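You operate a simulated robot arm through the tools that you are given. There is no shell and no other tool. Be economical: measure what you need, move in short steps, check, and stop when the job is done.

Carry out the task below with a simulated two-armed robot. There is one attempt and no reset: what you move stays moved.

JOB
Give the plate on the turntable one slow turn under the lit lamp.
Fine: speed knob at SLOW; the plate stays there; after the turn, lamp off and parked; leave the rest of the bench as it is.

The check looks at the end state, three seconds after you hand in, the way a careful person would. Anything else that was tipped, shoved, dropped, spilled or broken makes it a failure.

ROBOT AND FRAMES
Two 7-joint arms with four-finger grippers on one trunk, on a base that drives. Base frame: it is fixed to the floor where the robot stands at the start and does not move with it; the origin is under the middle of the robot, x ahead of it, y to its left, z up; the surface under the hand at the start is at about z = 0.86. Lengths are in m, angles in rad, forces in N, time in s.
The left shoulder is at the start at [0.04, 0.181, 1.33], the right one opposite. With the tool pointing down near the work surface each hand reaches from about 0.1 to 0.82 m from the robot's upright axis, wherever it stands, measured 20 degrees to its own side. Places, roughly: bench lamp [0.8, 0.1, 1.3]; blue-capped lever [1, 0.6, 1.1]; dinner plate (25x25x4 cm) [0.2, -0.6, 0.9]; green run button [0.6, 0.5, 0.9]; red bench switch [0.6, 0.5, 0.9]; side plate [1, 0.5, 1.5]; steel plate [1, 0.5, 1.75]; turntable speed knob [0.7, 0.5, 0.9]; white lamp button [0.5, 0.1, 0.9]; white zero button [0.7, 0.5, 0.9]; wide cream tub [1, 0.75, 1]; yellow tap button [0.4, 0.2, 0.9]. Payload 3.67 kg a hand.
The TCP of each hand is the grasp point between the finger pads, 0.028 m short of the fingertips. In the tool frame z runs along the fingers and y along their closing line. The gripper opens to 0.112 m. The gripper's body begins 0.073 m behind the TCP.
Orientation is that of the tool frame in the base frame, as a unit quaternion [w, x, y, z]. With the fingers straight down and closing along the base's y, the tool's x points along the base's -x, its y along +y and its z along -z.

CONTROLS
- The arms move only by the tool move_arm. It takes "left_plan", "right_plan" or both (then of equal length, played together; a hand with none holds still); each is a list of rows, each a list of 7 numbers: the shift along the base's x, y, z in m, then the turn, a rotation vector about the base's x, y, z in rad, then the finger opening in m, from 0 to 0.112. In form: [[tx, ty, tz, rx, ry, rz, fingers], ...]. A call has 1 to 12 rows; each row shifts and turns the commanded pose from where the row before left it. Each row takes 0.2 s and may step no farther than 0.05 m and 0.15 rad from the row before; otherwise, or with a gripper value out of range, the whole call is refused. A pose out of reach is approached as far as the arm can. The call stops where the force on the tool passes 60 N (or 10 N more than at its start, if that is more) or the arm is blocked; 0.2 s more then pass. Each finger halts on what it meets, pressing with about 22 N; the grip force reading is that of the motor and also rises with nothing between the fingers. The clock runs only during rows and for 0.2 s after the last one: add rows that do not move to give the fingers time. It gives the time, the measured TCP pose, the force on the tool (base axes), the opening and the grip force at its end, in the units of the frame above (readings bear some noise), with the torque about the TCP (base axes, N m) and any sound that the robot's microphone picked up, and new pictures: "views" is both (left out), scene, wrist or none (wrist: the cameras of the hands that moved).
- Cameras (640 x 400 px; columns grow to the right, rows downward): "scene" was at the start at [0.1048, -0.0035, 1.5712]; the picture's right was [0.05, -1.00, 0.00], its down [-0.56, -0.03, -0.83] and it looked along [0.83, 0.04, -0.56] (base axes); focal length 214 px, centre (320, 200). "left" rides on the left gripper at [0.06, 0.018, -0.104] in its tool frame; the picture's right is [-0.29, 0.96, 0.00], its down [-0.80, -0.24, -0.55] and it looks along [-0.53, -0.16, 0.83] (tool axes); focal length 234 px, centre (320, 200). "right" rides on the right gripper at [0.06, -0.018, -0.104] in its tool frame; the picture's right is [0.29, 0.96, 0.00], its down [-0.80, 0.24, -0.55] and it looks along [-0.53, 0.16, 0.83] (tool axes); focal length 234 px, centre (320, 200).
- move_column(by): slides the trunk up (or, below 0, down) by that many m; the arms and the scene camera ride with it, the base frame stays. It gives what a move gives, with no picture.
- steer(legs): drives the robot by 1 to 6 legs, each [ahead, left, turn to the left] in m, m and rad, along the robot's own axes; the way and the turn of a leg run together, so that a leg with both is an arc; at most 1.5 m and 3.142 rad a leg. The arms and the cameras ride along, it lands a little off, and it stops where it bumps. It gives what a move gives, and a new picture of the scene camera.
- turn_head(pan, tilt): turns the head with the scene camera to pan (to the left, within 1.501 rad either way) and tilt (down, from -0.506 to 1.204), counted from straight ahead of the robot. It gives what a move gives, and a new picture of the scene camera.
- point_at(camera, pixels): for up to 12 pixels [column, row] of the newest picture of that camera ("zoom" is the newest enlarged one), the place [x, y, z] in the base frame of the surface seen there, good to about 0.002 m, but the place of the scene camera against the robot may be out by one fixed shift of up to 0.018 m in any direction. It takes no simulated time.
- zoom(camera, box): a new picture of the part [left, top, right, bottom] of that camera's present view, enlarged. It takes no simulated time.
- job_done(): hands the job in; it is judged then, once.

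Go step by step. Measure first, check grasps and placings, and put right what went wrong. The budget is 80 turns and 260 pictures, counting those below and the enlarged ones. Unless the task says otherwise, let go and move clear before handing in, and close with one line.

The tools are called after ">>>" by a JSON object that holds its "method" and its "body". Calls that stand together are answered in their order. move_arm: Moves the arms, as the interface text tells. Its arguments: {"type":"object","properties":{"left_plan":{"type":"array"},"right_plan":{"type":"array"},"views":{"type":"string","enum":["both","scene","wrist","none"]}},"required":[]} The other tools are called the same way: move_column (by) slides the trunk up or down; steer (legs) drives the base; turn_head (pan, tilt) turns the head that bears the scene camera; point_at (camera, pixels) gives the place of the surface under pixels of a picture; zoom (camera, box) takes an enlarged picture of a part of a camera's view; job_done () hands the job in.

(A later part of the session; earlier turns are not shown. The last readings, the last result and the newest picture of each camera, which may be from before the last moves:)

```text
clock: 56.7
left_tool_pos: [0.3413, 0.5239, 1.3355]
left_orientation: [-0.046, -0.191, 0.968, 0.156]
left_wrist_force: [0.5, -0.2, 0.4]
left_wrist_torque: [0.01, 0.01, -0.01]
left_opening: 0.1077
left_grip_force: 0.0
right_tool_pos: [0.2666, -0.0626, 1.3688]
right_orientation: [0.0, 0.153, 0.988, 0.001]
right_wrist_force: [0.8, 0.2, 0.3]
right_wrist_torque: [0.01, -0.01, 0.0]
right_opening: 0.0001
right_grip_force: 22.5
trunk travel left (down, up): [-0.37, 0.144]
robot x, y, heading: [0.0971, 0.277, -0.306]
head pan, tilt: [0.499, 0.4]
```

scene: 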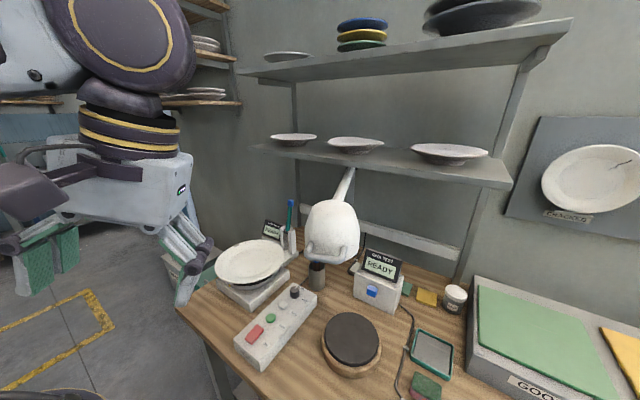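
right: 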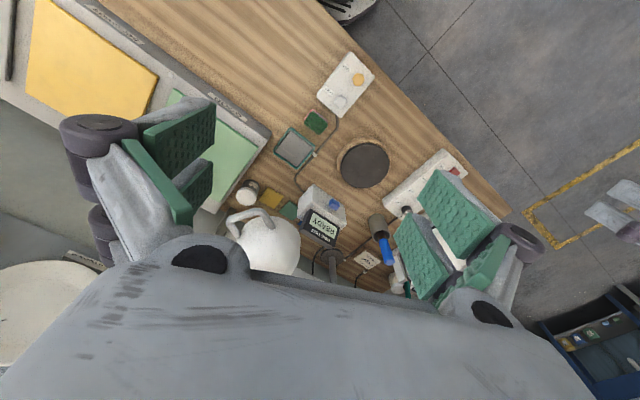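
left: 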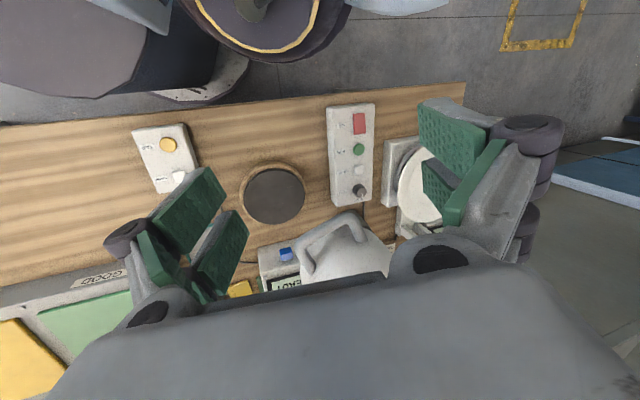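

The lamp holds partway. I'll measure the handle and head here.

>>> {"method": "zoom", "body": {"camera": "scene", "box": [280, 160, 390, 290]}}

>>> {"method": "point_at", "body": {"camera": "scene", "pixels": [[309, 245], [315, 257], [330, 261], [345, 258], [345, 247], [332, 225], [306, 225], [358, 228], [248, 262], [225, 268], [283, 258]]}}

```text
3.08 times, centred on (335, 225) of scene
```

zoom: 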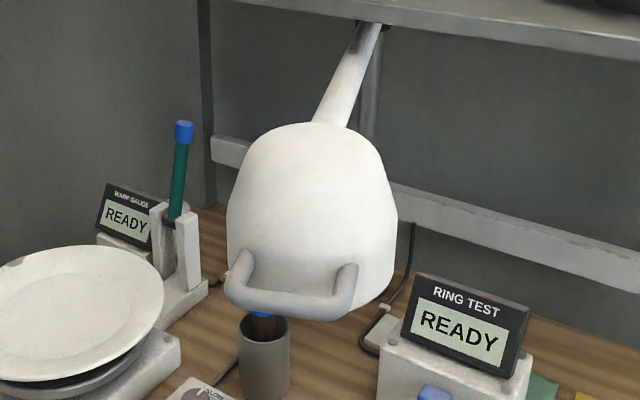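

```text
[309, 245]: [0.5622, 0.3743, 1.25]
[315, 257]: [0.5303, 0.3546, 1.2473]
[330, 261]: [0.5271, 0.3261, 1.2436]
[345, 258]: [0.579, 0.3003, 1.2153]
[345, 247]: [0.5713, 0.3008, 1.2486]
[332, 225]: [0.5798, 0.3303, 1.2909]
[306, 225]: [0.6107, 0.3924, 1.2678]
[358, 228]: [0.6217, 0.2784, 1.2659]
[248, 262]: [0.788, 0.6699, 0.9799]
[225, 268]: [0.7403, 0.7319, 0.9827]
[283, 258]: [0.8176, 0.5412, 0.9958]
```

The crossbar is at about (0.541, 0.342, 1.235), angle ≈180°. I'll straighten the hand (untilt, yaw −0.05) and bring it above the handle.

>>> {"method": "move_arm", "body": {"left_plan": [[0.01, -0.01, 0, -0.097, -0.0505, 0, 0.108], [0.02, -0.03, 0, -0.097, -0.0505, 0, 0.108], [0.02, -0.03, 0, -0.097, -0.0505, 0, 0.108], [0.03, -0.03, 0, 0, 0, -0.147, 0.108], [0.03, -0.03, 0, 0, 0, -0.147, 0.108], [0.03, -0.03, 0, 0, 0, -0.147, 0.108], [0.035, -0.022, 0, 0, 0, 0, 0.108], [0.0, 0, 0, 0, 0, 0, 0.108]]}}

```text
clock: 58.5
left_tool_pos: [0.5175, 0.3423, 1.3369]
left_orientation: [0.0, 0.026, 1.0, 0.0]
left_wrist_force: [-1.0, 0.2, 0.1]
left_wrist_torque: [0.01, 0.01, 0.03]
left_opening: 0.1082
left_grip_force: 0.1
right_tool_pos: [0.2662, -0.063, 1.3688]
right_orientation: [0.001, 0.152, 0.988, 0.001]
right_wrist_force: [0.4, 1.3, 0.4]
right_wrist_torque: [0.0, 0.01, -0.03]
right_opening: 0.0
right_grip_force: 22.0
trunk travel left (down, up): [-0.37, 0.144]
robot x, y, heading: [0.0953, 0.2771, -0.308]
head pan, tilt: [0.499, 0.4]
```

scene: 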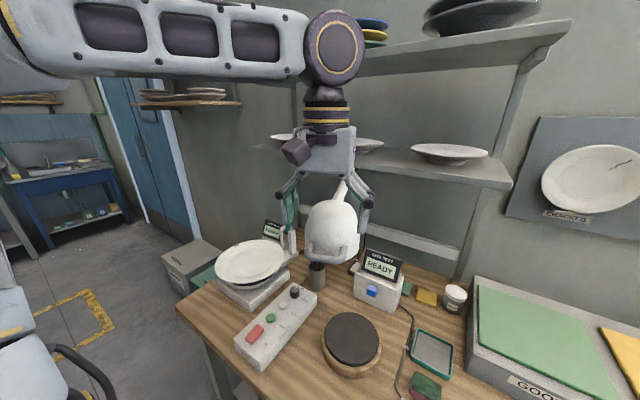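
left: 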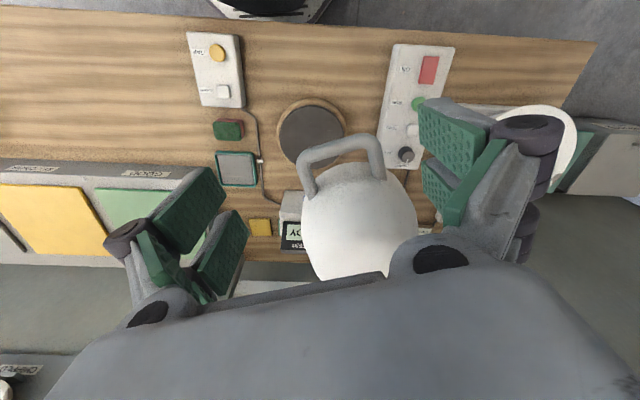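

>>> {"method": "point_at", "body": {"camera": "left", "pixels": [[304, 156], [338, 146], [374, 140], [310, 185], [380, 172], [345, 168], [360, 215], [305, 230], [415, 210], [408, 160]]}}

```text
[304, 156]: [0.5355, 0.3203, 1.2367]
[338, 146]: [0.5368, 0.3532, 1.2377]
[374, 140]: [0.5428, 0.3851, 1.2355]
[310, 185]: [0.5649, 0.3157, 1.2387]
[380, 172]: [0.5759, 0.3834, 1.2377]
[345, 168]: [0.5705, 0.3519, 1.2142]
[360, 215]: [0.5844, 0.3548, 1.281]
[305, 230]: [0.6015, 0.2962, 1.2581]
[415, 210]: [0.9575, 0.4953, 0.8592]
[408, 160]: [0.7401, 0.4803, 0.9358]
```

The handle mid is (0.538, 0.352). Fitting both lamp positions gives the pole at about (1.075, 0.326). I'll descend and cage the handle.

>>> {"method": "move_arm", "body": {"left_plan": [[0.015, 0.009, -0.02, 0, 0, 0, 0.108], [0.01, 0, -0.04, 0, 0, 0, 0.108], [0.005, 0, -0.04, 0, 0, -0.04, 0.108], [0, 0, 0, 0, 0, 0, 0.088], [0, 0, 0, 0, 0, 0, 0.088]]}}

```text
clock: 59.7
left_tool_pos: [0.5485, 0.3513, 1.236]
left_orientation: [0.0, 0.045, 0.999, 0.0]
left_wrist_force: [-0.1, 0.7, -0.5]
left_wrist_torque: [0.0, 0.01, 0.01]
left_opening: 0.0879
left_grip_force: 0.2
right_tool_pos: [0.2667, -0.0631, 1.369]
right_orientation: [0.0, 0.152, 0.988, 0.001]
right_wrist_force: [-0.7, -0.2, 0.4]
right_wrist_torque: [0.01, 0.01, -0.02]
right_opening: 0.0
right_grip_force: 22.5
trunk travel left (down, up): [-0.37, 0.144]
robot x, y, heading: [0.0997, 0.2754, -0.307]
head pan, tilt: [0.499, 0.4]
```

scene: 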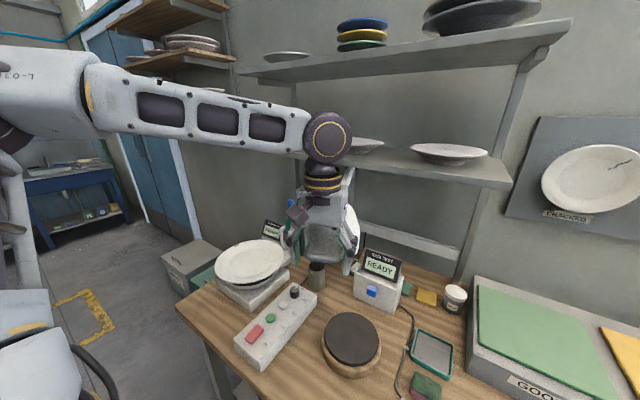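
left: 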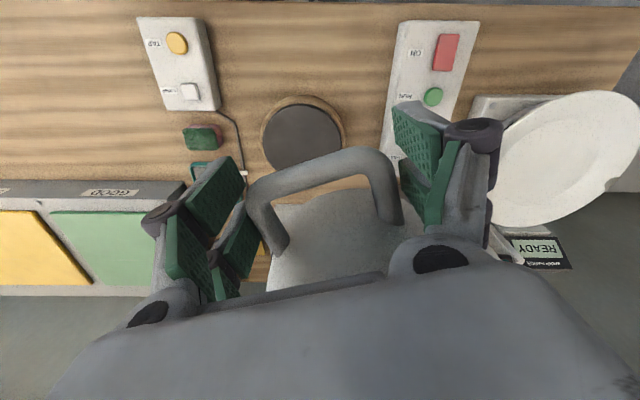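

Caged. I'll swing the next 20°.

>>> {"method": "move_arm", "body": {"left_plan": [[0.0043, 0.0459, 0, 0, 0, -0.0873, 0.088], [0.0082, 0.0453, 0, 0, 0, -0.0873, 0.088], [0.0122, 0.0444, 0, 0, 0, -0.0873, 0.088], [0.0159, 0.0432, 0, 0, 0, -0.0873, 0.088]]}}

```text
clock: 60.7
left_tool_pos: [0.5881, 0.5318, 1.2348]
left_orientation: [-0.001, 0.22, 0.975, -0.002]
left_wrist_force: [-0.3, 0.7, 0.0]
left_wrist_torque: [-0.07, 0.03, 0.02]
left_opening: 0.0885
left_grip_force: 0.1
right_tool_pos: [0.2668, -0.0615, 1.3706]
right_orientation: [0.001, 0.152, 0.988, 0.0]
right_wrist_force: [0.2, 0.6, -0.3]
right_wrist_torque: [-0.03, 0.03, 0.02]
right_opening: 0.0
right_grip_force: 21.9
trunk travel left (down, up): [-0.37, 0.144]
robot x, y, heading: [0.0974, 0.2784, -0.301]
head pan, tilt: [0.499, 0.4]
```

scene: 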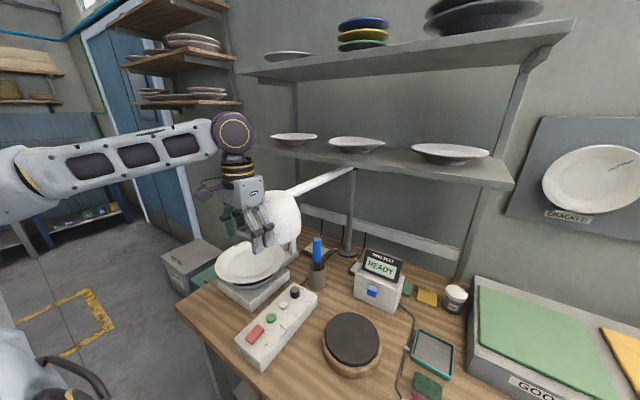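
left: 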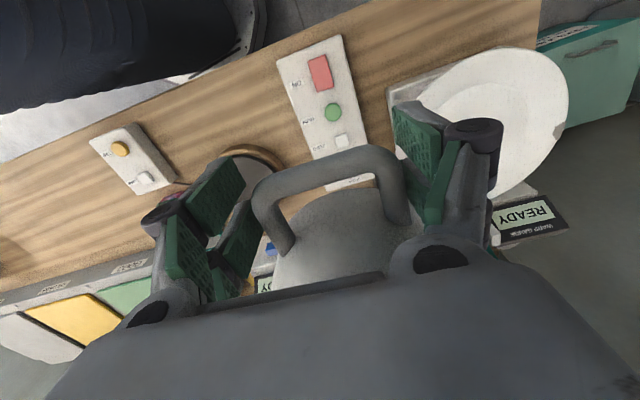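

It works smoothly, and the chip in the plate rim at (560,135) will help track the rotation. I'll continue 20° more.

>>> {"method": "move_arm", "body": {"left_plan": [[0.0197, 0.0417, 0, 0, 0, -0.0873, 0.088], [0.0233, 0.0397, 0, 0, 0, -0.0873, 0.088], [0.0266, 0.0376, 0, 0, 0, -0.0873, 0.088], [0.0298, 0.0351, 0, 0, 0, -0.0873, 0.088]]}}

>>> {"method": "zoom", "body": {"camera": "scene", "box": [180, 160, 340, 320]}}

```text
clock: 61.7
left_tool_pos: [0.6884, 0.6858, 1.2364]
left_orientation: [-0.001, 0.387, 0.922, -0.001]
left_wrist_force: [0.1, 0.4, 0.4]
left_wrist_torque: [-0.04, 0.0, -0.03]
left_opening: 0.0882
left_grip_force: 0.1
right_tool_pos: [0.2658, -0.0625, 1.3701]
right_orientation: [0.0, 0.152, 0.988, 0.001]
right_wrist_force: [0.1, 1.3, -0.3]
right_wrist_torque: [-0.02, 0.01, 0.04]
right_opening: 0.0
right_grip_force: 21.8
trunk travel left (down, up): [-0.37, 0.144]
robot x, y, heading: [0.0986, 0.275, -0.3]
head pan, tilt: [0.499, 0.4]
```

scene: 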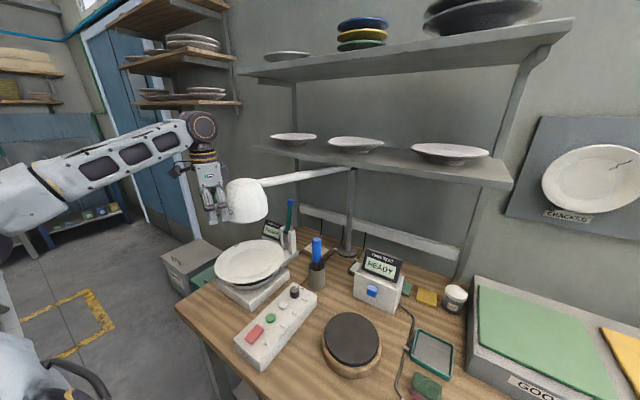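
left: 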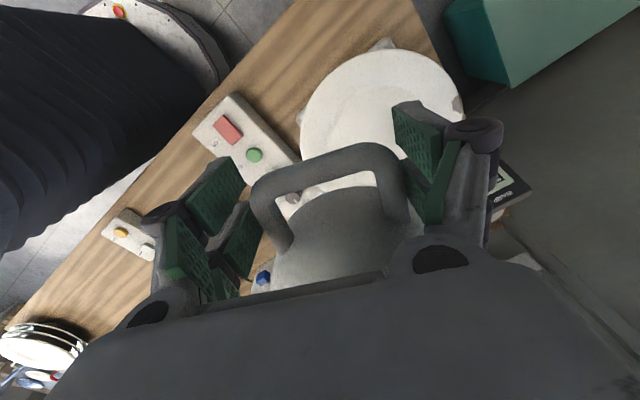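

```text
2.50 times, centred on (260, 240) of scene
```

zoom: 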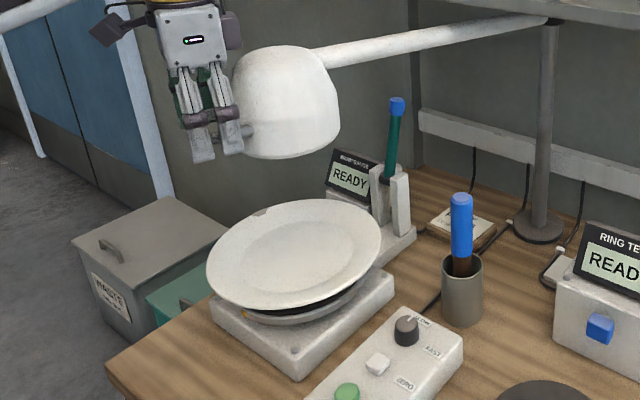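

I'll measure the plate rim, turntable base and lamp head to judge the alignment.

>>> {"method": "point_at", "body": {"camera": "zoom", "pixels": [[210, 262], [377, 236], [272, 307], [318, 201], [240, 293], [350, 208], [240, 110], [336, 110], [282, 156], [285, 52], [245, 128]]}}

>>> {"method": "point_at", "body": {"camera": "left", "pixels": [[302, 110], [385, 52], [460, 100], [315, 165], [340, 75], [256, 190], [385, 190], [388, 44]]}}

```text
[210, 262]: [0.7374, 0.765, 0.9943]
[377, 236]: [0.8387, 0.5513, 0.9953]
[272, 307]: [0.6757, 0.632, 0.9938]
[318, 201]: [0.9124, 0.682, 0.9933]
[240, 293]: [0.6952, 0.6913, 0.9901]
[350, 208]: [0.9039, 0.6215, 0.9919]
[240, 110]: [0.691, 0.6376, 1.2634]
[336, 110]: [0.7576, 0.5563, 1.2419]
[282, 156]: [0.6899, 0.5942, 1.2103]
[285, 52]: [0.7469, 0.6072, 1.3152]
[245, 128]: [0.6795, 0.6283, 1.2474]
```

```text
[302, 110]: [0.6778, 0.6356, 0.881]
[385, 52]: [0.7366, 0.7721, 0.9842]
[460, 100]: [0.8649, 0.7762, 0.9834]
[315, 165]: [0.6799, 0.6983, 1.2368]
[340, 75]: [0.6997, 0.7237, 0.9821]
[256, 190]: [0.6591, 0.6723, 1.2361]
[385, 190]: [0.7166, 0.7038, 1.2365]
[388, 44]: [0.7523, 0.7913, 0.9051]
```

The plate centre is about (0.801, 0.674), which is angle 128° from the pole. 9° remain, so I'll finish the swing.

>>> {"method": "move_arm", "body": {"left_plan": [[0.0327, 0.0324, 0, 0, 0, -0.0873, 0.088], [0.0275, 0.0233, 0, 0, 0, -0.068, 0.088], [0, 0, 0, 0, 0, 0, 0.088]]}}

>>> {"method": "zoom", "body": {"camera": "scene", "box": [180, 160, 340, 320]}}

>>> {"method": "point_at", "body": {"camera": "left", "pixels": [[270, 175], [320, 160], [380, 155]]}}

```text
clock: 62.5
left_tool_pos: [0.7464, 0.74, 1.2365]
left_orientation: [0.001, 0.455, 0.89, 0.0]
left_wrist_force: [-0.4, 0.2, 0.3]
left_wrist_torque: [0.0, -0.01, 0.0]
left_opening: 0.0883
left_grip_force: 0.1
right_tool_pos: [0.2652, -0.063, 1.3682]
right_orientation: [-0.001, 0.153, 0.988, 0.001]
right_wrist_force: [-0.4, 0.3, 0.0]
right_wrist_torque: [0.0, 0.0, -0.02]
right_opening: 0.0
right_grip_force: 22.4
trunk travel left (down, up): [-0.37, 0.144]
robot x, y, heading: [0.0966, 0.2769, -0.306]
head pan, tilt: [0.499, 0.4]
```

scene: 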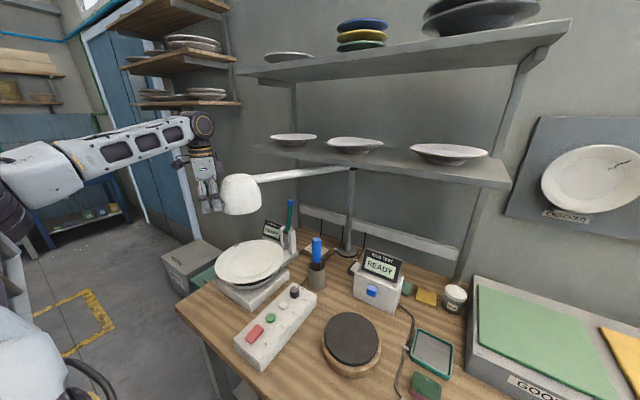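
left: 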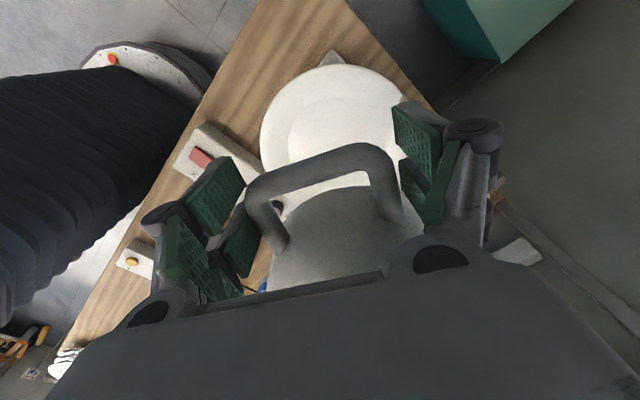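

```text
2.50 times, centred on (260, 240) of scene
```

zoom: 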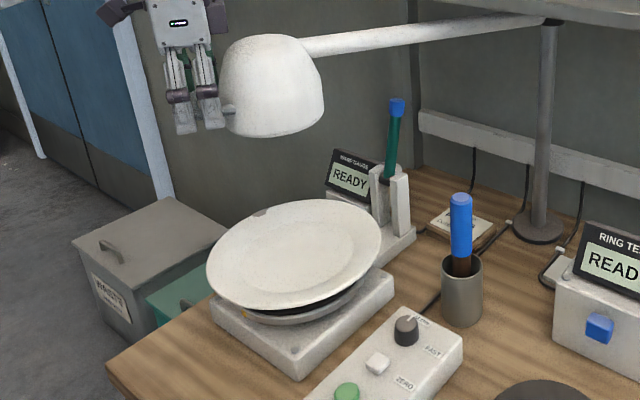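

```text
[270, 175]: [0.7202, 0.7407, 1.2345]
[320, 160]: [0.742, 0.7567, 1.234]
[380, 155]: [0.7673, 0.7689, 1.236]
```

The lamp head is at about (0.803, 0.679), within 1 cm of the plate centre. I'll release, lift the left hand clear, and turn back to heading 0 to work the buttons.

>>> {"method": "move_arm", "body": {"left_plan": [[0, 0, 0, 0, 0, 0, 0.108], [0, 0, 0.035, 0, 0, 0, 0.108], [0, 0, 0.04, 0, 0, 0, 0.108], [-0.02, 0.02, 0.03, 0, 0, 0.1, 0.108], [-0.04, 0.01, 0, 0, 0, 0.15, 0.1], [-0.045, 0, 0, 0, 0, 0.15, 0.08], [-0.045, 0, 0, 0, 0, 0.15, 0.05], [-0.045, -0.01, 0, 0, 0, 0.15, 0.0], [-0.045, -0.01, 0, 0, 0, 0.15, 0.0], [-0.03, -0.01, 0, 0, 0, 0, 0.0]], "views": "scene"}}

>>> {"method": "steer", "body": {"legs": [[0, 0, 0.3]]}}

>>> {"method": "move_column", "body": {"by": -0.15}}

```text
clock: 64.7
left_tool_pos: [0.4737, 0.7407, 1.3421]
left_orientation: [0.001, 0.047, 0.999, -0.002]
left_wrist_force: [0.6, 0.2, 1.2]
left_wrist_torque: [-0.01, -0.08, -0.01]
left_opening: 0.0001
left_grip_force: 21.5
right_tool_pos: [0.2622, -0.0622, 1.3697]
right_orientation: [0.001, 0.152, 0.988, 0.001]
right_wrist_force: [-1.0, 0.2, -0.6]
right_wrist_torque: [0.01, -0.06, -0.02]
right_opening: 0.0
right_grip_force: 21.9
trunk travel left (down, up): [-0.37, 0.144]
robot x, y, heading: [0.0986, 0.2752, -0.308]
head pan, tilt: [0.499, 0.4]
```

scene: 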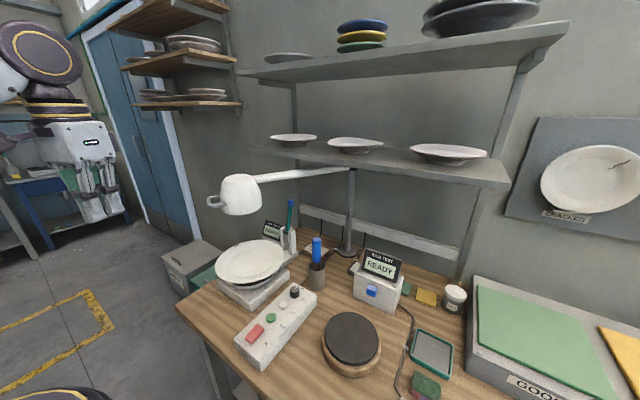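

```text
clock: 66.1
left_tool_pos: [0.3224, 0.8313, 1.3413]
left_orientation: [0.001, -0.101, 0.995, 0.0]
left_wrist_force: [0.9, 0.1, -0.9]
left_wrist_torque: [0.03, -0.02, -0.02]
left_opening: 0.0
left_grip_force: 21.7
right_tool_pos: [0.3604, 0.0031, 1.3695]
right_orientation: [0.0, 0.003, 1.0, 0.001]
right_wrist_force: [0.0, -0.4, 0.2]
right_wrist_torque: [0.02, 0.0, -0.02]
right_opening: 0.0
right_grip_force: 21.7
trunk travel left (down, up): [-0.37, 0.144]
robot x, y, heading: [0.0986, 0.2771, -0.008]
head pan, tilt: [0.499, 0.4]
```

scene: 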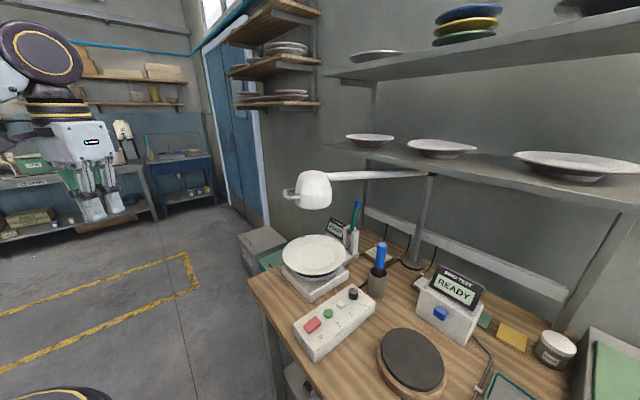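

```text
clock: 67.9
left_tool_pos: [0.3237, 0.8318, 1.1935]
left_orientation: [0.0, -0.102, 0.995, 0.0]
left_wrist_force: [-0.1, 0.2, 0.1]
left_wrist_torque: [-0.01, 0.0, -0.02]
left_opening: 0.0
left_grip_force: 22.1
right_tool_pos: [0.3597, 0.0023, 1.2201]
right_orientation: [0.0, 0.003, 1.0, 0.002]
right_wrist_force: [-0.3, -0.5, 0.0]
right_wrist_torque: [0.02, 0.0, 0.02]
right_opening: 0.0001
right_grip_force: 22.0
trunk travel left (down, up): [-0.22, 0.294]
robot x, y, heading: [0.0961, 0.2753, -0.003]
head pan, tilt: [0.499, 0.4]
```

The lamp stands over the plate on its own. I'll bring the closed right hand over the lamp button (about (0.47, 0.15)).

>>> {"method": "move_arm", "body": {"right_plan": [[0.022, 0.03, -0.03, 0, 0, 0, 0], [0.022, 0.03, -0.03, 0, 0, 0, 0], [0.022, 0.03, -0.03, 0, 0, 0, 0], [0.022, 0.03, -0.03, 0, 0, 0, 0], [0.022, 0.028, -0.03, 0, 0, 0, 0], [0, 0, -0.03, 0, 0, 0, 0], [0, 0, 0, 0, 0, 0, 0]], "views": "wrist"}}

```text
clock: 69.5
left_tool_pos: [0.3248, 0.8315, 1.1933]
left_orientation: [-0.001, -0.102, 0.995, 0.0]
left_wrist_force: [0.6, -0.3, 0.4]
left_wrist_torque: [0.0, 0.03, 0.02]
left_opening: 0.0
left_grip_force: 21.9
right_tool_pos: [0.4694, 0.1509, 1.0399]
right_orientation: [-0.001, 0.003, 1.0, 0.001]
right_wrist_force: [0.5, -0.2, -0.1]
right_wrist_torque: [0.02, 0.04, 0.0]
right_opening: 0.0
right_grip_force: 22.0
trunk travel left (down, up): [-0.22, 0.294]
robot x, y, heading: [0.0998, 0.2771, -0.003]
head pan, tilt: [0.499, 0.4]
```

right: 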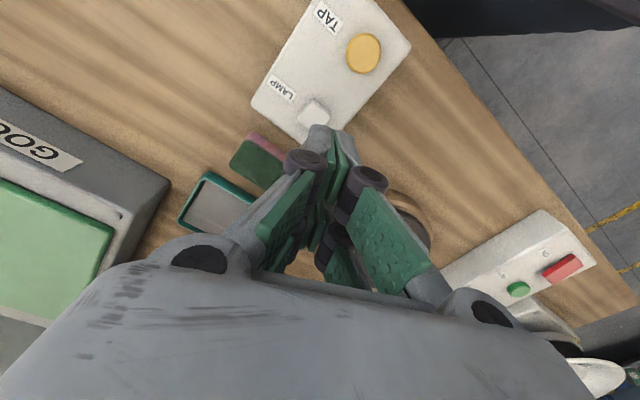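

>>> {"method": "point_at", "body": {"camera": "right", "pixels": [[313, 110], [303, 110], [325, 110], [364, 52], [285, 120], [300, 80]]}}

>>> {"method": "turn_head", "body": {"pan": 0.25, "tilt": 0.55}}

```text
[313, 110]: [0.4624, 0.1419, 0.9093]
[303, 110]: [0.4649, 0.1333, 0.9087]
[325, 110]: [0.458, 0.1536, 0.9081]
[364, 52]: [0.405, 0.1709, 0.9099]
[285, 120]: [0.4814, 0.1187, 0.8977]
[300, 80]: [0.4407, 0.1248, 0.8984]
```

```text
clock: 70.3
left_tool_pos: [0.3223, 0.8313, 1.1936]
left_orientation: [0.0, -0.103, 0.995, 0.001]
left_wrist_force: [-0.3, 0.3, 0.0]
left_wrist_torque: [-0.01, 0.0, -0.01]
left_opening: 0.0
left_grip_force: 22.0
right_tool_pos: [0.469, 0.1505, 1.0398]
right_orientation: [0.001, 0.002, 1.0, 0.001]
right_wrist_force: [-0.6, -0.5, 0.0]
right_wrist_torque: [0.02, 0.0, 0.02]
right_opening: 0.0
right_grip_force: 21.9
trunk travel left (down, up): [-0.22, 0.294]
robot x, y, heading: [0.0963, 0.2769, -0.003]
head pan, tilt: [0.25, 0.55]
```

scene: 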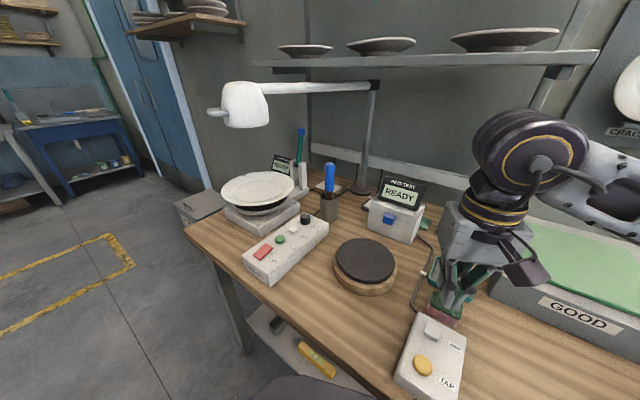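

The button is at about (0.465, 0.145), top 0.909. I'll press it once, gently, and lift.

>>> {"method": "move_arm", "body": {"right_plan": [[-0.004, -0.0055, -0.045, 0, 0, 0, 0], [0, 0, -0.045, 0, 0, 0, 0], [0, 0, -0.009, 0, 0, 0, 0], [0, 0, -0.006, 0, 0, 0, 0], [0, 0, -0.004, 0, 0, 0, 0], [0, 0, 0.03, 0, 0, 0, 0], [0, 0, 0.04, 0, 0, 0, 0]]}}

>>> {"method": "zoom", "body": {"camera": "scene", "box": [180, 60, 340, 240]}}

```text
clock: 71.9
left_tool_pos: [0.3224, 0.8326, 1.1927]
left_orientation: [0.001, -0.102, 0.995, 0.0]
left_wrist_force: [0.5, -0.6, -0.4]
left_wrist_torque: [0.01, 0.03, 0.02]
left_opening: 0.0
left_grip_force: 22.3
right_tool_pos: [0.4649, 0.1437, 1.0023]
right_orientation: [0.0, 0.002, 1.0, 0.0]
right_wrist_force: [0.1, 0.2, -1.3]
right_wrist_torque: [0.01, -0.03, 0.02]
right_opening: 0.0
right_grip_force: 36.3
trunk travel left (down, up): [-0.22, 0.294]
robot x, y, heading: [0.0952, 0.2788, -0.006]
head pan, tilt: [0.25, 0.55]
heard: click
```

scene: 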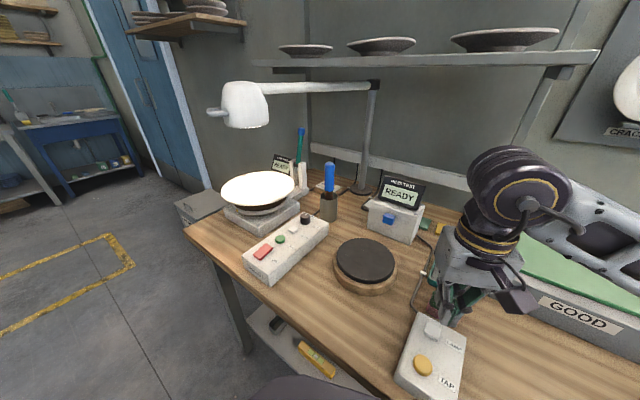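
right: 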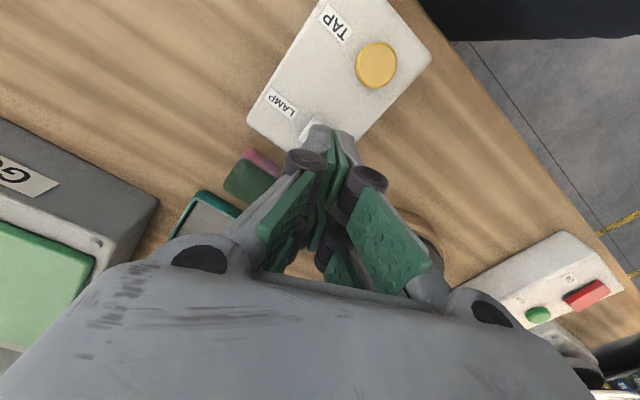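

```text
2.22 times, centred on (260, 150) of scene
```

zoom: 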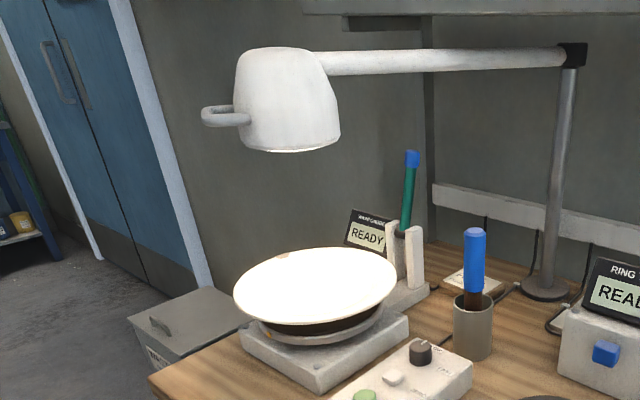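

The click was heard and the plate is brightly lit. Now I'll bring the left hand over RUN (0.631, 0.523).

>>> {"method": "move_arm", "body": {"left_plan": [[0.031, -0.031, -0.015, 0, 0, 0, 0], [0.031, -0.031, -0.015, 0, 0, 0, 0], [0.031, -0.031, -0.015, 0, 0, 0, 0], [0.031, -0.031, -0.015, 0, 0, 0, 0], [0.031, -0.031, -0.015, 0, 0, 0, 0], [0.031, -0.031, -0.015, 0, 0, 0, 0], [0.031, -0.031, -0.015, 0, 0, 0, 0], [0.031, -0.031, -0.015, 0, 0, 0, 0], [0.031, -0.031, -0.015, 0, 0, 0, 0], [0.03, -0.03, -0.02, 0, 0, 0, 0], [0, 0, 0, 0, 0, 0, 0]], "views": "wrist"}}

>>> {"method": "zoom", "body": {"camera": "left", "box": [240, 0, 440, 160]}}

```text
clock: 74.3
left_tool_pos: [0.6308, 0.5211, 1.0401]
left_orientation: [0.001, -0.103, 0.995, -0.001]
left_wrist_force: [-1.0, 0.2, 0.9]
left_wrist_torque: [-0.05, -0.03, -0.01]
left_opening: 0.0002
left_grip_force: 22.6
right_tool_pos: [0.4639, 0.1445, 1.0017]
right_orientation: [0.001, 0.002, 1.0, 0.001]
right_wrist_force: [-0.5, 0.5, 0.4]
right_wrist_torque: [-0.03, 0.01, 0.0]
right_opening: 0.0
right_grip_force: 36.0
trunk travel left (down, up): [-0.22, 0.294]
robot x, y, heading: [0.0986, 0.2793, -0.005]
head pan, tilt: [0.25, 0.55]
```

left: 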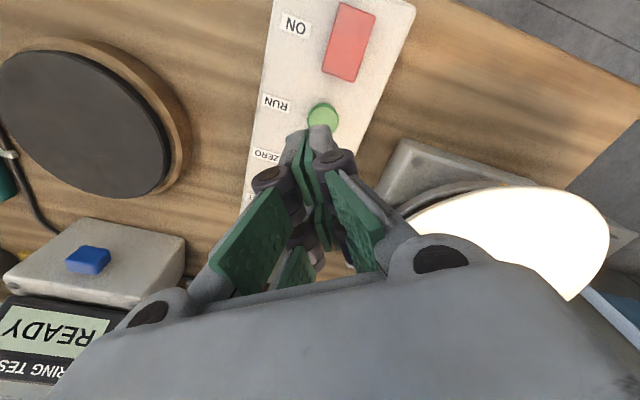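

```text
2.50 times, centred on (340, 80) of left
```

zoom: 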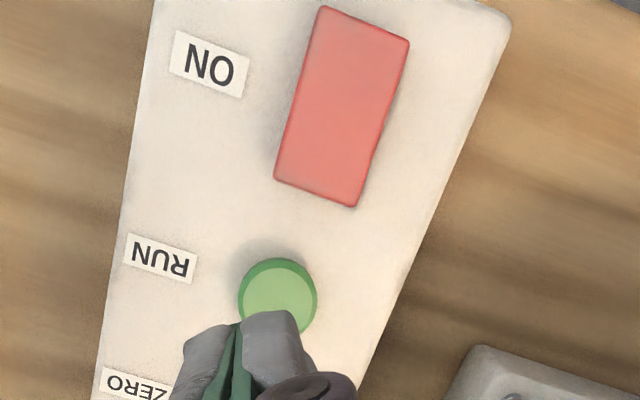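

>>> {"method": "point_at", "body": {"camera": "left", "pixels": [[323, 115], [310, 115], [336, 115], [323, 106], [340, 70], [357, 10], [340, 40], [358, 40]]}}

```text
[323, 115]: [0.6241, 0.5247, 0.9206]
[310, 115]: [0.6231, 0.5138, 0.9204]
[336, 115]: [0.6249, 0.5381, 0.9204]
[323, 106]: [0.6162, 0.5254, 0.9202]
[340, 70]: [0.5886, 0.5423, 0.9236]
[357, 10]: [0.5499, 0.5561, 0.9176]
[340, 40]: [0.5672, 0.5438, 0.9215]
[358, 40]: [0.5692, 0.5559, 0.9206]
```

RUN is centred at (0.628, 0.525), top 0.9205. I'll press it once and lift.

>>> {"method": "move_arm", "body": {"left_plan": [[-0.003, 0.004, -0.045, 0, 0, 0, 0], [0, 0, -0.04, 0, 0, 0, 0], [0, 0, -0.008, 0, 0, 0, 0], [0, 0, -0.006, 0, 0, 0, 0], [0, 0, -0.003, 0, 0, 0, 0], [0, 0, 0.03, 0, 0, 0, 0], [0, 0, 0.03, 0, 0, 0, 0]]}}

>>> {"method": "zoom", "body": {"camera": "scene", "box": [180, 140, 340, 290]}}

```text
clock: 75.9
left_tool_pos: [0.6283, 0.5272, 0.996]
left_orientation: [-0.001, -0.103, 0.995, 0.0]
left_wrist_force: [-0.3, 0.1, -0.7]
left_wrist_torque: [0.02, 0.01, -0.02]
left_opening: 0.0003
left_grip_force: 35.8
right_tool_pos: [0.4648, 0.1439, 1.0031]
right_orientation: [0.001, 0.002, 1.0, 0.001]
right_wrist_force: [0.3, -0.5, 0.2]
right_wrist_torque: [0.01, -0.03, 0.03]
right_opening: 0.0
right_grip_force: 36.1
trunk travel left (down, up): [-0.22, 0.294]
robot x, y, heading: [0.0986, 0.2774, -0.004]
head pan, tilt: [0.25, 0.55]
heard: click
```

scene: 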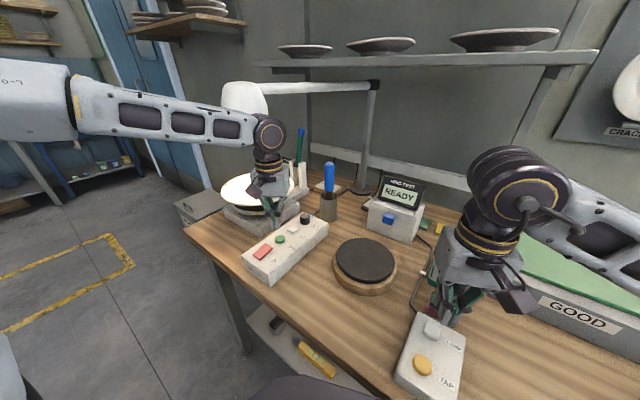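
left: 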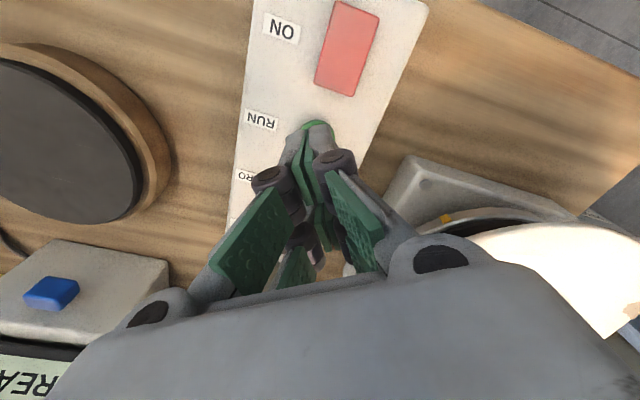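

```text
2.67 times, centred on (260, 215) of scene
```

zoom: 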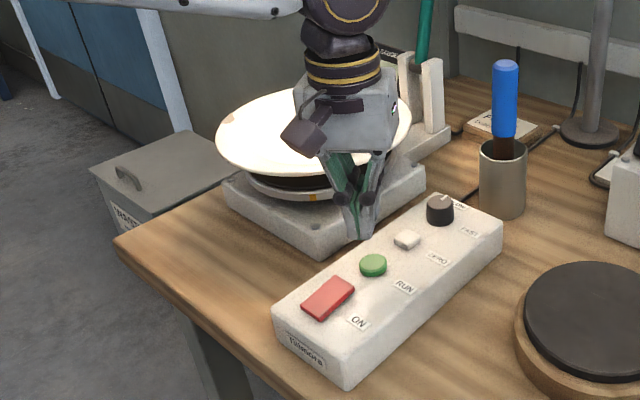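

A click was heard, and the yellow mark and rim chip seem to have moved, so it may be turning. I'll retract the left hand out of the line of sight while watching.

>>> {"method": "move_arm", "body": {"left_plan": [[-0.03, 0, 0.03, 0, 0, 0, 0], [-0.04, 0, 0.03, 0, 0, 0, 0], [-0.045, 0.01, 0.015, 0, 0, 0, 0], [-0.045, 0.01, 0, 0, 0, 0, 0]], "views": "scene"}}

>>> {"method": "zoom", "body": {"camera": "scene", "box": [200, 150, 320, 250]}}

>>> {"method": "move_arm", "body": {"left_plan": [[0, 0, 0, 0, 0, 0, 0], [0, 0, 0, 0, 0, 0, 0], [0, 0, 0, 0, 0, 0, 0], [0, 0, 0, 0, 0, 0, 0], [0, 0, 0, 0, 0, 0, 0], [0, 0, 0, 0, 0, 0, 0]], "views": "none"}}

>>> {"method": "zoom", "body": {"camera": "scene", "box": [200, 150, 320, 250]}}

```text
clock: 76.9
left_tool_pos: [0.468, 0.5467, 1.0697]
left_orientation: [0.001, -0.101, 0.995, -0.001]
left_wrist_force: [0.0, -0.3, 0.1]
left_wrist_torque: [-0.02, -0.06, -0.03]
left_opening: 0.0
left_grip_force: 36.1
right_tool_pos: [0.4626, 0.1449, 1.0025]
right_orientation: [0.0, 0.002, 1.0, 0.001]
right_wrist_force: [-0.6, -0.8, 0.5]
right_wrist_torque: [0.02, -0.01, 0.04]
right_opening: 0.0001
right_grip_force: 35.3
trunk travel left (down, up): [-0.22, 0.294]
robot x, y, heading: [0.0985, 0.2757, -0.009]
head pan, tilt: [0.25, 0.55]
```

scene: 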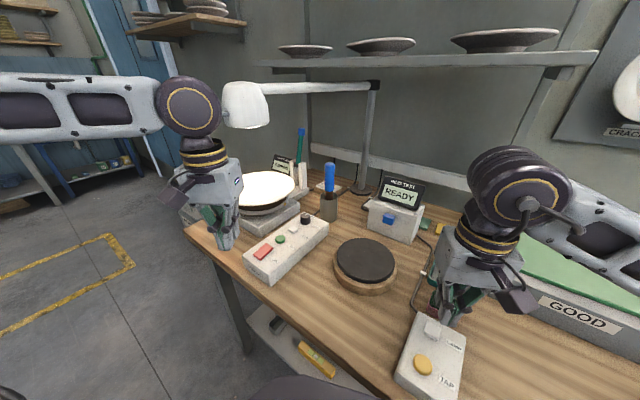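

```text
4.00 times, centred on (260, 200) of scene
```

zoom: 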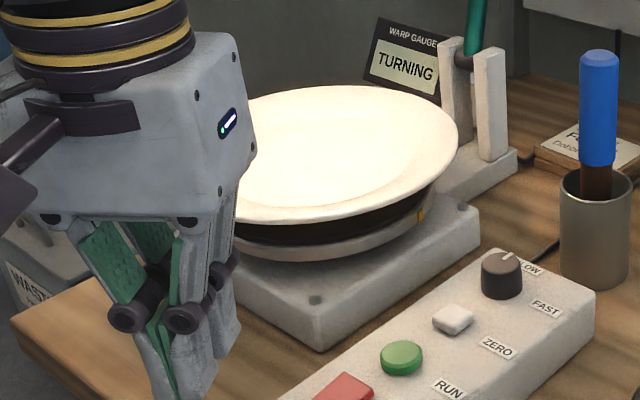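

```text
clock: 78.3
left_tool_pos: [0.4699, 0.5472, 1.0704]
left_orientation: [0.0, -0.102, 0.995, 0.0]
left_wrist_force: [0.5, 0.3, 0.2]
left_wrist_torque: [0.01, 0.01, 0.0]
left_opening: 0.0
left_grip_force: 36.3
right_tool_pos: [0.4651, 0.1447, 1.0022]
right_orientation: [-0.001, 0.002, 1.0, 0.001]
right_wrist_force: [-0.3, 1.0, -0.1]
right_wrist_torque: [-0.02, -0.05, 0.02]
right_opening: 0.0002
right_grip_force: 35.4
trunk travel left (down, up): [-0.22, 0.294]
robot x, y, heading: [0.1019, 0.2792, -0.01]
head pan, tilt: [0.25, 0.55]
```

```text
4.00 times, centred on (260, 200) of scene
```

zoom: 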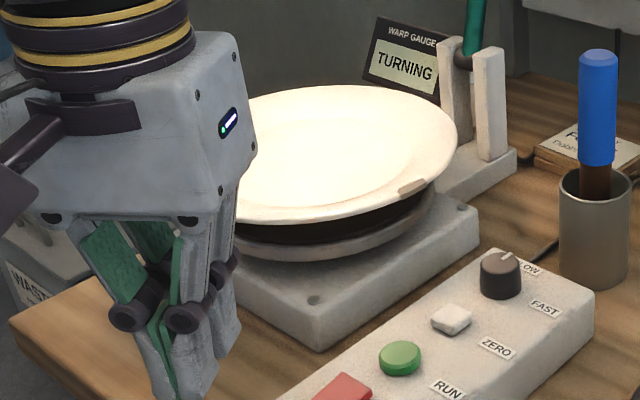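

The gauge shows TURNING, and the chip is now at the front right. I'll wait and watch for the turn to end.

>>> {"method": "move_arm", "body": {"left_plan": [[0, 0, 0, 0, 0, 0, 0], [0, 0, 0, 0, 0, 0, 0], [0, 0, 0, 0, 0, 0, 0], [0, 0, 0, 0, 0, 0, 0], [0, 0, 0, 0, 0, 0, 0], [0, 0, 0, 0, 0, 0, 0], [0, 0, 0, 0, 0, 0, 0], [0, 0, 0, 0, 0, 0, 0], [0, 0, 0, 0, 0, 0, 0], [0, 0, 0, 0, 0, 0, 0]], "views": "none"}}

>>> {"method": "zoom", "body": {"camera": "scene", "box": [200, 150, 320, 250]}}

>>> {"method": "move_arm", "body": {"left_plan": [[0, 0, 0, 0, 0, 0, 0], [0, 0, 0, 0, 0, 0, 0], [0, 0, 0, 0, 0, 0, 0], [0, 0, 0, 0, 0, 0, 0], [0, 0, 0, 0, 0, 0, 0], [0, 0, 0, 0, 0, 0, 0], [0, 0, 0, 0, 0, 0, 0], [0, 0, 0, 0, 0, 0, 0], [0, 0, 0, 0, 0, 0, 0], [0, 0, 0, 0, 0, 0, 0]], "views": "none"}}

>>> {"method": "zoom", "body": {"camera": "scene", "box": [200, 150, 320, 250]}}

```text
clock: 80.5
left_tool_pos: [0.4694, 0.5462, 1.0701]
left_orientation: [0.0, -0.102, 0.995, 0.001]
left_wrist_force: [-0.6, -0.3, 0.1]
left_wrist_torque: [0.01, 0.0, -0.01]
left_opening: 0.0
left_grip_force: 35.9
right_tool_pos: [0.4655, 0.1453, 1.0021]
right_orientation: [0.0, 0.003, 1.0, 0.001]
right_wrist_force: [-0.1, -0.6, 0.1]
right_wrist_torque: [0.04, 0.03, -0.02]
right_opening: 0.0
right_grip_force: 35.5
trunk travel left (down, up): [-0.22, 0.294]
robot x, y, heading: [0.1003, 0.2776, -0.009]
head pan, tilt: [0.25, 0.55]
```

```text
4.00 times, centred on (260, 200) of scene
```

zoom: 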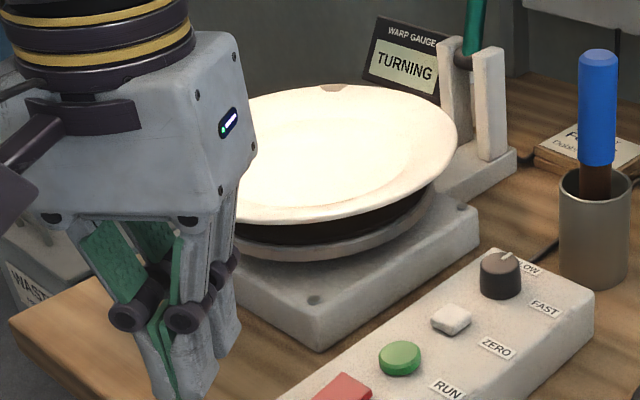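

```text
clock: 82.7
left_tool_pos: [0.4693, 0.5469, 1.0694]
left_orientation: [0.0, -0.103, 0.995, 0.0]
left_wrist_force: [-0.2, 0.0, 0.1]
left_wrist_torque: [0.0, -0.02, -0.02]
left_opening: 0.0
left_grip_force: 35.5
right_tool_pos: [0.4652, 0.1431, 1.0017]
right_orientation: [0.0, 0.003, 1.0, 0.001]
right_wrist_force: [0.1, 0.0, 0.1]
right_wrist_torque: [0.0, 0.02, 0.0]
right_opening: 0.0002
right_grip_force: 35.4
trunk travel left (down, up): [-0.22, 0.294]
robot x, y, heading: [0.0944, 0.2778, -0.005]
head pan, tilt: [0.25, 0.55]
```

```text
4.00 times, centred on (260, 200) of scene
```

zoom: 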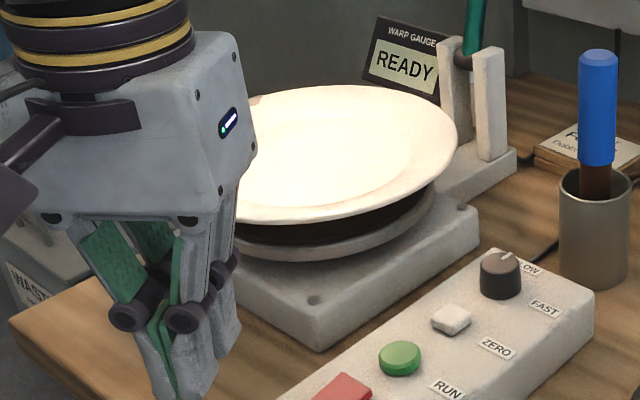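

The display is back to READY and the chip is back where it started, so one full slow turn is done. Now I'll press the lamp button once to switch it off.

>>> {"method": "move_arm", "body": {"right_plan": [[0, 0, -0.035, 0, 0, 0, 0], [0, 0, -0.027, 0, 0, 0, 0], [0, 0, -0.006, 0, 0, 0, 0], [0, 0, -0.004, 0, 0, 0, 0], [0, 0, 0.03, 0, 0, 0, 0], [0, 0, 0.045, 0, 0, 0, 0], [0, 0, 0.045, 0, 0, 0, 0]], "views": "scene"}}

>>> {"method": "zoom", "body": {"camera": "scene", "box": [200, 70, 340, 250]}}

```text
clock: 84.3
left_tool_pos: [0.4699, 0.5471, 1.0692]
left_orientation: [0.001, -0.102, 0.995, 0.0]
left_wrist_force: [-0.7, -0.6, 0.0]
left_wrist_torque: [-0.01, -0.03, -0.02]
left_opening: 0.0
left_grip_force: 36.2
right_tool_pos: [0.4638, 0.1431, 1.0485]
right_orientation: [0.0, 0.002, 1.0, 0.0]
right_wrist_force: [0.3, 0.4, 0.9]
right_wrist_torque: [0.0, 0.0, 0.0]
right_opening: 0.0
right_grip_force: 36.0
trunk travel left (down, up): [-0.22, 0.294]
robot x, y, heading: [0.0989, 0.2776, -0.003]
head pan, tilt: [0.25, 0.55]
heard: click
```

scene: 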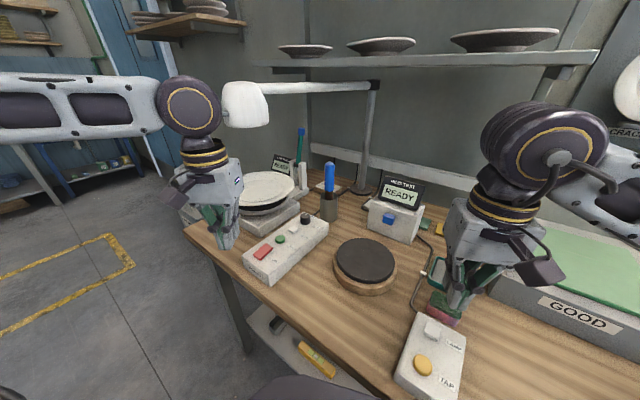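

```text
2.22 times, centred on (270, 160) of scene
```

zoom: 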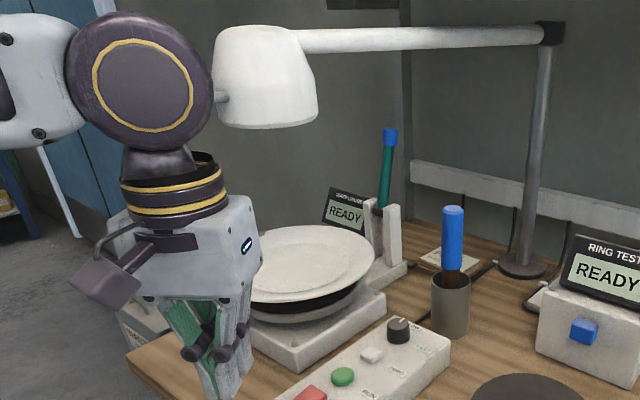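

The lamp is off. I'll retract both hands, raise the trunk, and return to heading −0.3 to swing the lamp back.

>>> {"method": "move_arm", "body": {"left_plan": [[-0.025, 0.03, 0.02, 0, 0, 0, 0], [-0.025, 0.035, 0.02, 0, 0, 0, 0], [-0.025, 0.035, 0.02, 0, 0, 0, 0], [-0.025, 0.035, 0.02, 0, 0, 0, 0], [-0.025, 0.035, 0.02, 0, 0, 0, 0], [-0.02, 0.035, 0.02, 0, 0, 0, 0]], "right_plan": [[0, 0, 0.03, 0, 0, 0, 0], [-0.02, -0.025, 0.03, 0, 0, 0, 0], [-0.02, -0.028, 0.03, 0, 0, 0, 0], [-0.02, -0.03, 0.03, 0, 0, 0, 0], [-0.02, -0.03, 0.03, 0, 0, 0, 0], [-0.02, -0.03, 0.02, 0, 0, 0, 0]], "views": "none"}}

>>> {"method": "move_column", "body": {"by": 0.15}}

>>> {"method": "steer", "body": {"legs": [[0, 0, -0.3]]}}

```text
clock: 85.9
left_tool_pos: [0.3263, 0.7528, 1.1897]
left_orientation: [-0.001, -0.101, 0.995, 0.0]
left_wrist_force: [0.7, 0.5, -0.3]
left_wrist_torque: [-0.03, 0.07, 0.0]
left_opening: 0.0004
left_grip_force: 35.5
right_tool_pos: [0.3913, 0.0049, 1.1408]
right_orientation: [-0.161, -0.005, 0.987, 0.006]
right_wrist_force: [0.6, -0.1, 0.6]
right_wrist_torque: [0.01, 0.05, 0.0]
right_opening: 0.0
right_grip_force: 35.7
trunk travel left (down, up): [-0.22, 0.294]
robot x, y, heading: [0.1003, 0.2755, -0.007]
head pan, tilt: [0.25, 0.55]
stopped in row 6 (right hand): the arm was blocked; the commanded pose is now the measured one
```

```text
clock: 87.6
left_tool_pos: [0.323, 0.7513, 1.3379]
left_orientation: [0.0, -0.101, 0.995, -0.001]
left_wrist_force: [-0.2, -0.1, -0.5]
left_wrist_torque: [0.0, -0.01, 0.0]
left_opening: 0.0
left_grip_force: 35.8
right_tool_pos: [0.3914, 0.0054, 1.2895]
right_orientation: [-0.159, -0.006, 0.987, 0.006]
right_wrist_force: [0.9, 0.1, 0.3]
right_wrist_torque: [-0.02, 0.03, 0.0]
right_opening: 0.0
right_grip_force: 35.6
trunk travel left (down, up): [-0.37, 0.144]
robot x, y, heading: [0.0952, 0.2806, -0.007]
head pan, tilt: [0.25, 0.55]
```

```text
clock: 89.1
left_tool_pos: [0.4548, 0.6629, 1.3387]
left_orientation: [-0.001, 0.049, 0.999, -0.001]
left_wrist_force: [-0.6, 0.0, 0.5]
left_wrist_torque: [-0.03, 0.0, -0.03]
left_opening: 0.0001
left_grip_force: 35.4
right_tool_pos: [0.2946, -0.0692, 1.289]
right_orientation: [-0.158, 0.142, 0.977, 0.029]
right_wrist_force: [-0.2, 0.6, 0.8]
right_wrist_torque: [0.0, 0.01, 0.01]
right_opening: 0.0
right_grip_force: 36.1
trunk travel left (down, up): [-0.37, 0.144]
robot x, y, heading: [0.0962, 0.276, -0.306]
head pan, tilt: [0.25, 0.55]
```

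scene: 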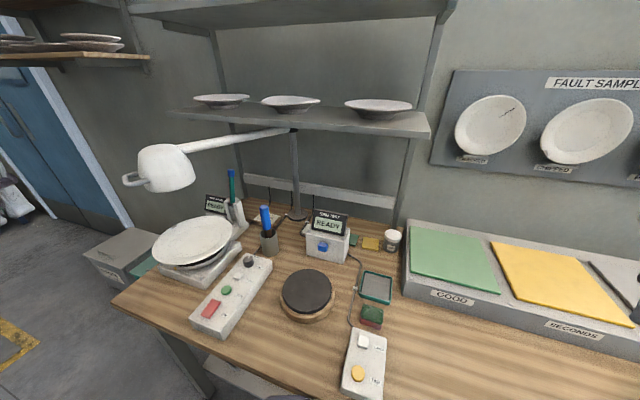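

All is intact. I'll bring the left hand back above the lamp handle, reversing the release path.

>>> {"method": "move_arm", "body": {"left_plan": [[0.041, 0.018, 0.001, 0, 0, -0.142, 0.108], [0.041, 0.018, 0, 0, 0, -0.142, 0.108], [0.041, 0.018, 0, 0, 0, -0.142, 0.108], [0.041, 0.018, 0, 0, 0, -0.142, 0.108], [0.041, 0.018, 0, 0, 0, -0.142, 0.108], [0.041, 0.018, 0, 0, 0, -0.142, 0.108], [0.02, -0.012, 0, 0, 0, 0, 0.108], [0.025, -0.019, 0, 0, 0, 0, 0.108], [0, 0, 0, 0, 0, 0, 0.108]]}}

>>> {"method": "point_at", "body": {"camera": "left", "pixels": [[320, 200]]}}

```text
clock: 91.1
left_tool_pos: [0.7442, 0.7405, 1.3399]
left_orientation: [0.001, 0.457, 0.889, 0.0]
left_wrist_force: [0.2, 0.0, -0.2]
left_wrist_torque: [0.0, -0.07, 0.01]
left_opening: 0.1081
left_grip_force: 0.1
right_tool_pos: [0.2936, -0.0707, 1.2895]
right_orientation: [-0.157, 0.143, 0.977, 0.029]
right_wrist_force: [-0.5, -0.5, -0.1]
right_wrist_torque: [0.0, -0.03, 0.01]
right_opening: 0.0
right_grip_force: 35.9
trunk travel left (down, up): [-0.37, 0.144]
robot x, y, heading: [0.1001, 0.2782, -0.307]
head pan, tilt: [0.25, 0.55]
```

scene: 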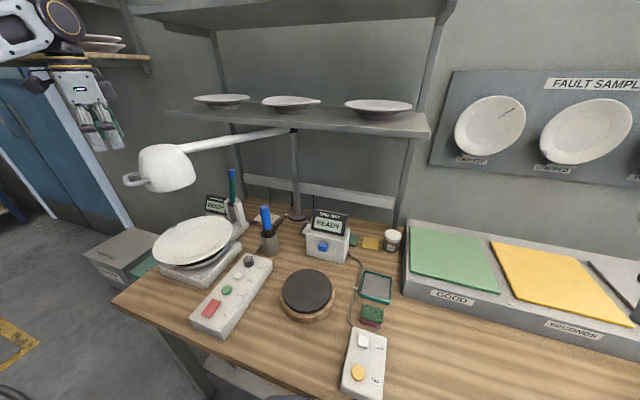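
left: 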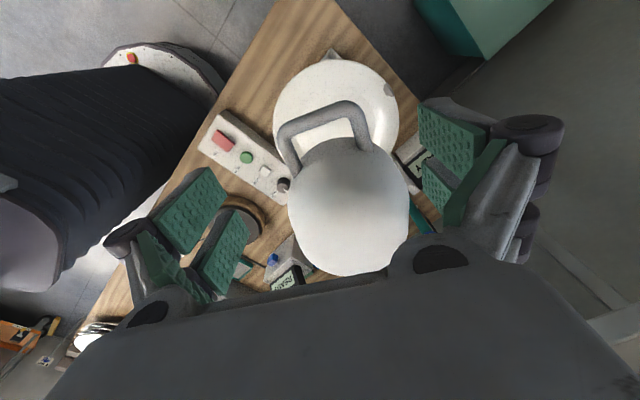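

```text
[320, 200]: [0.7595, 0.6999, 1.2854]
```

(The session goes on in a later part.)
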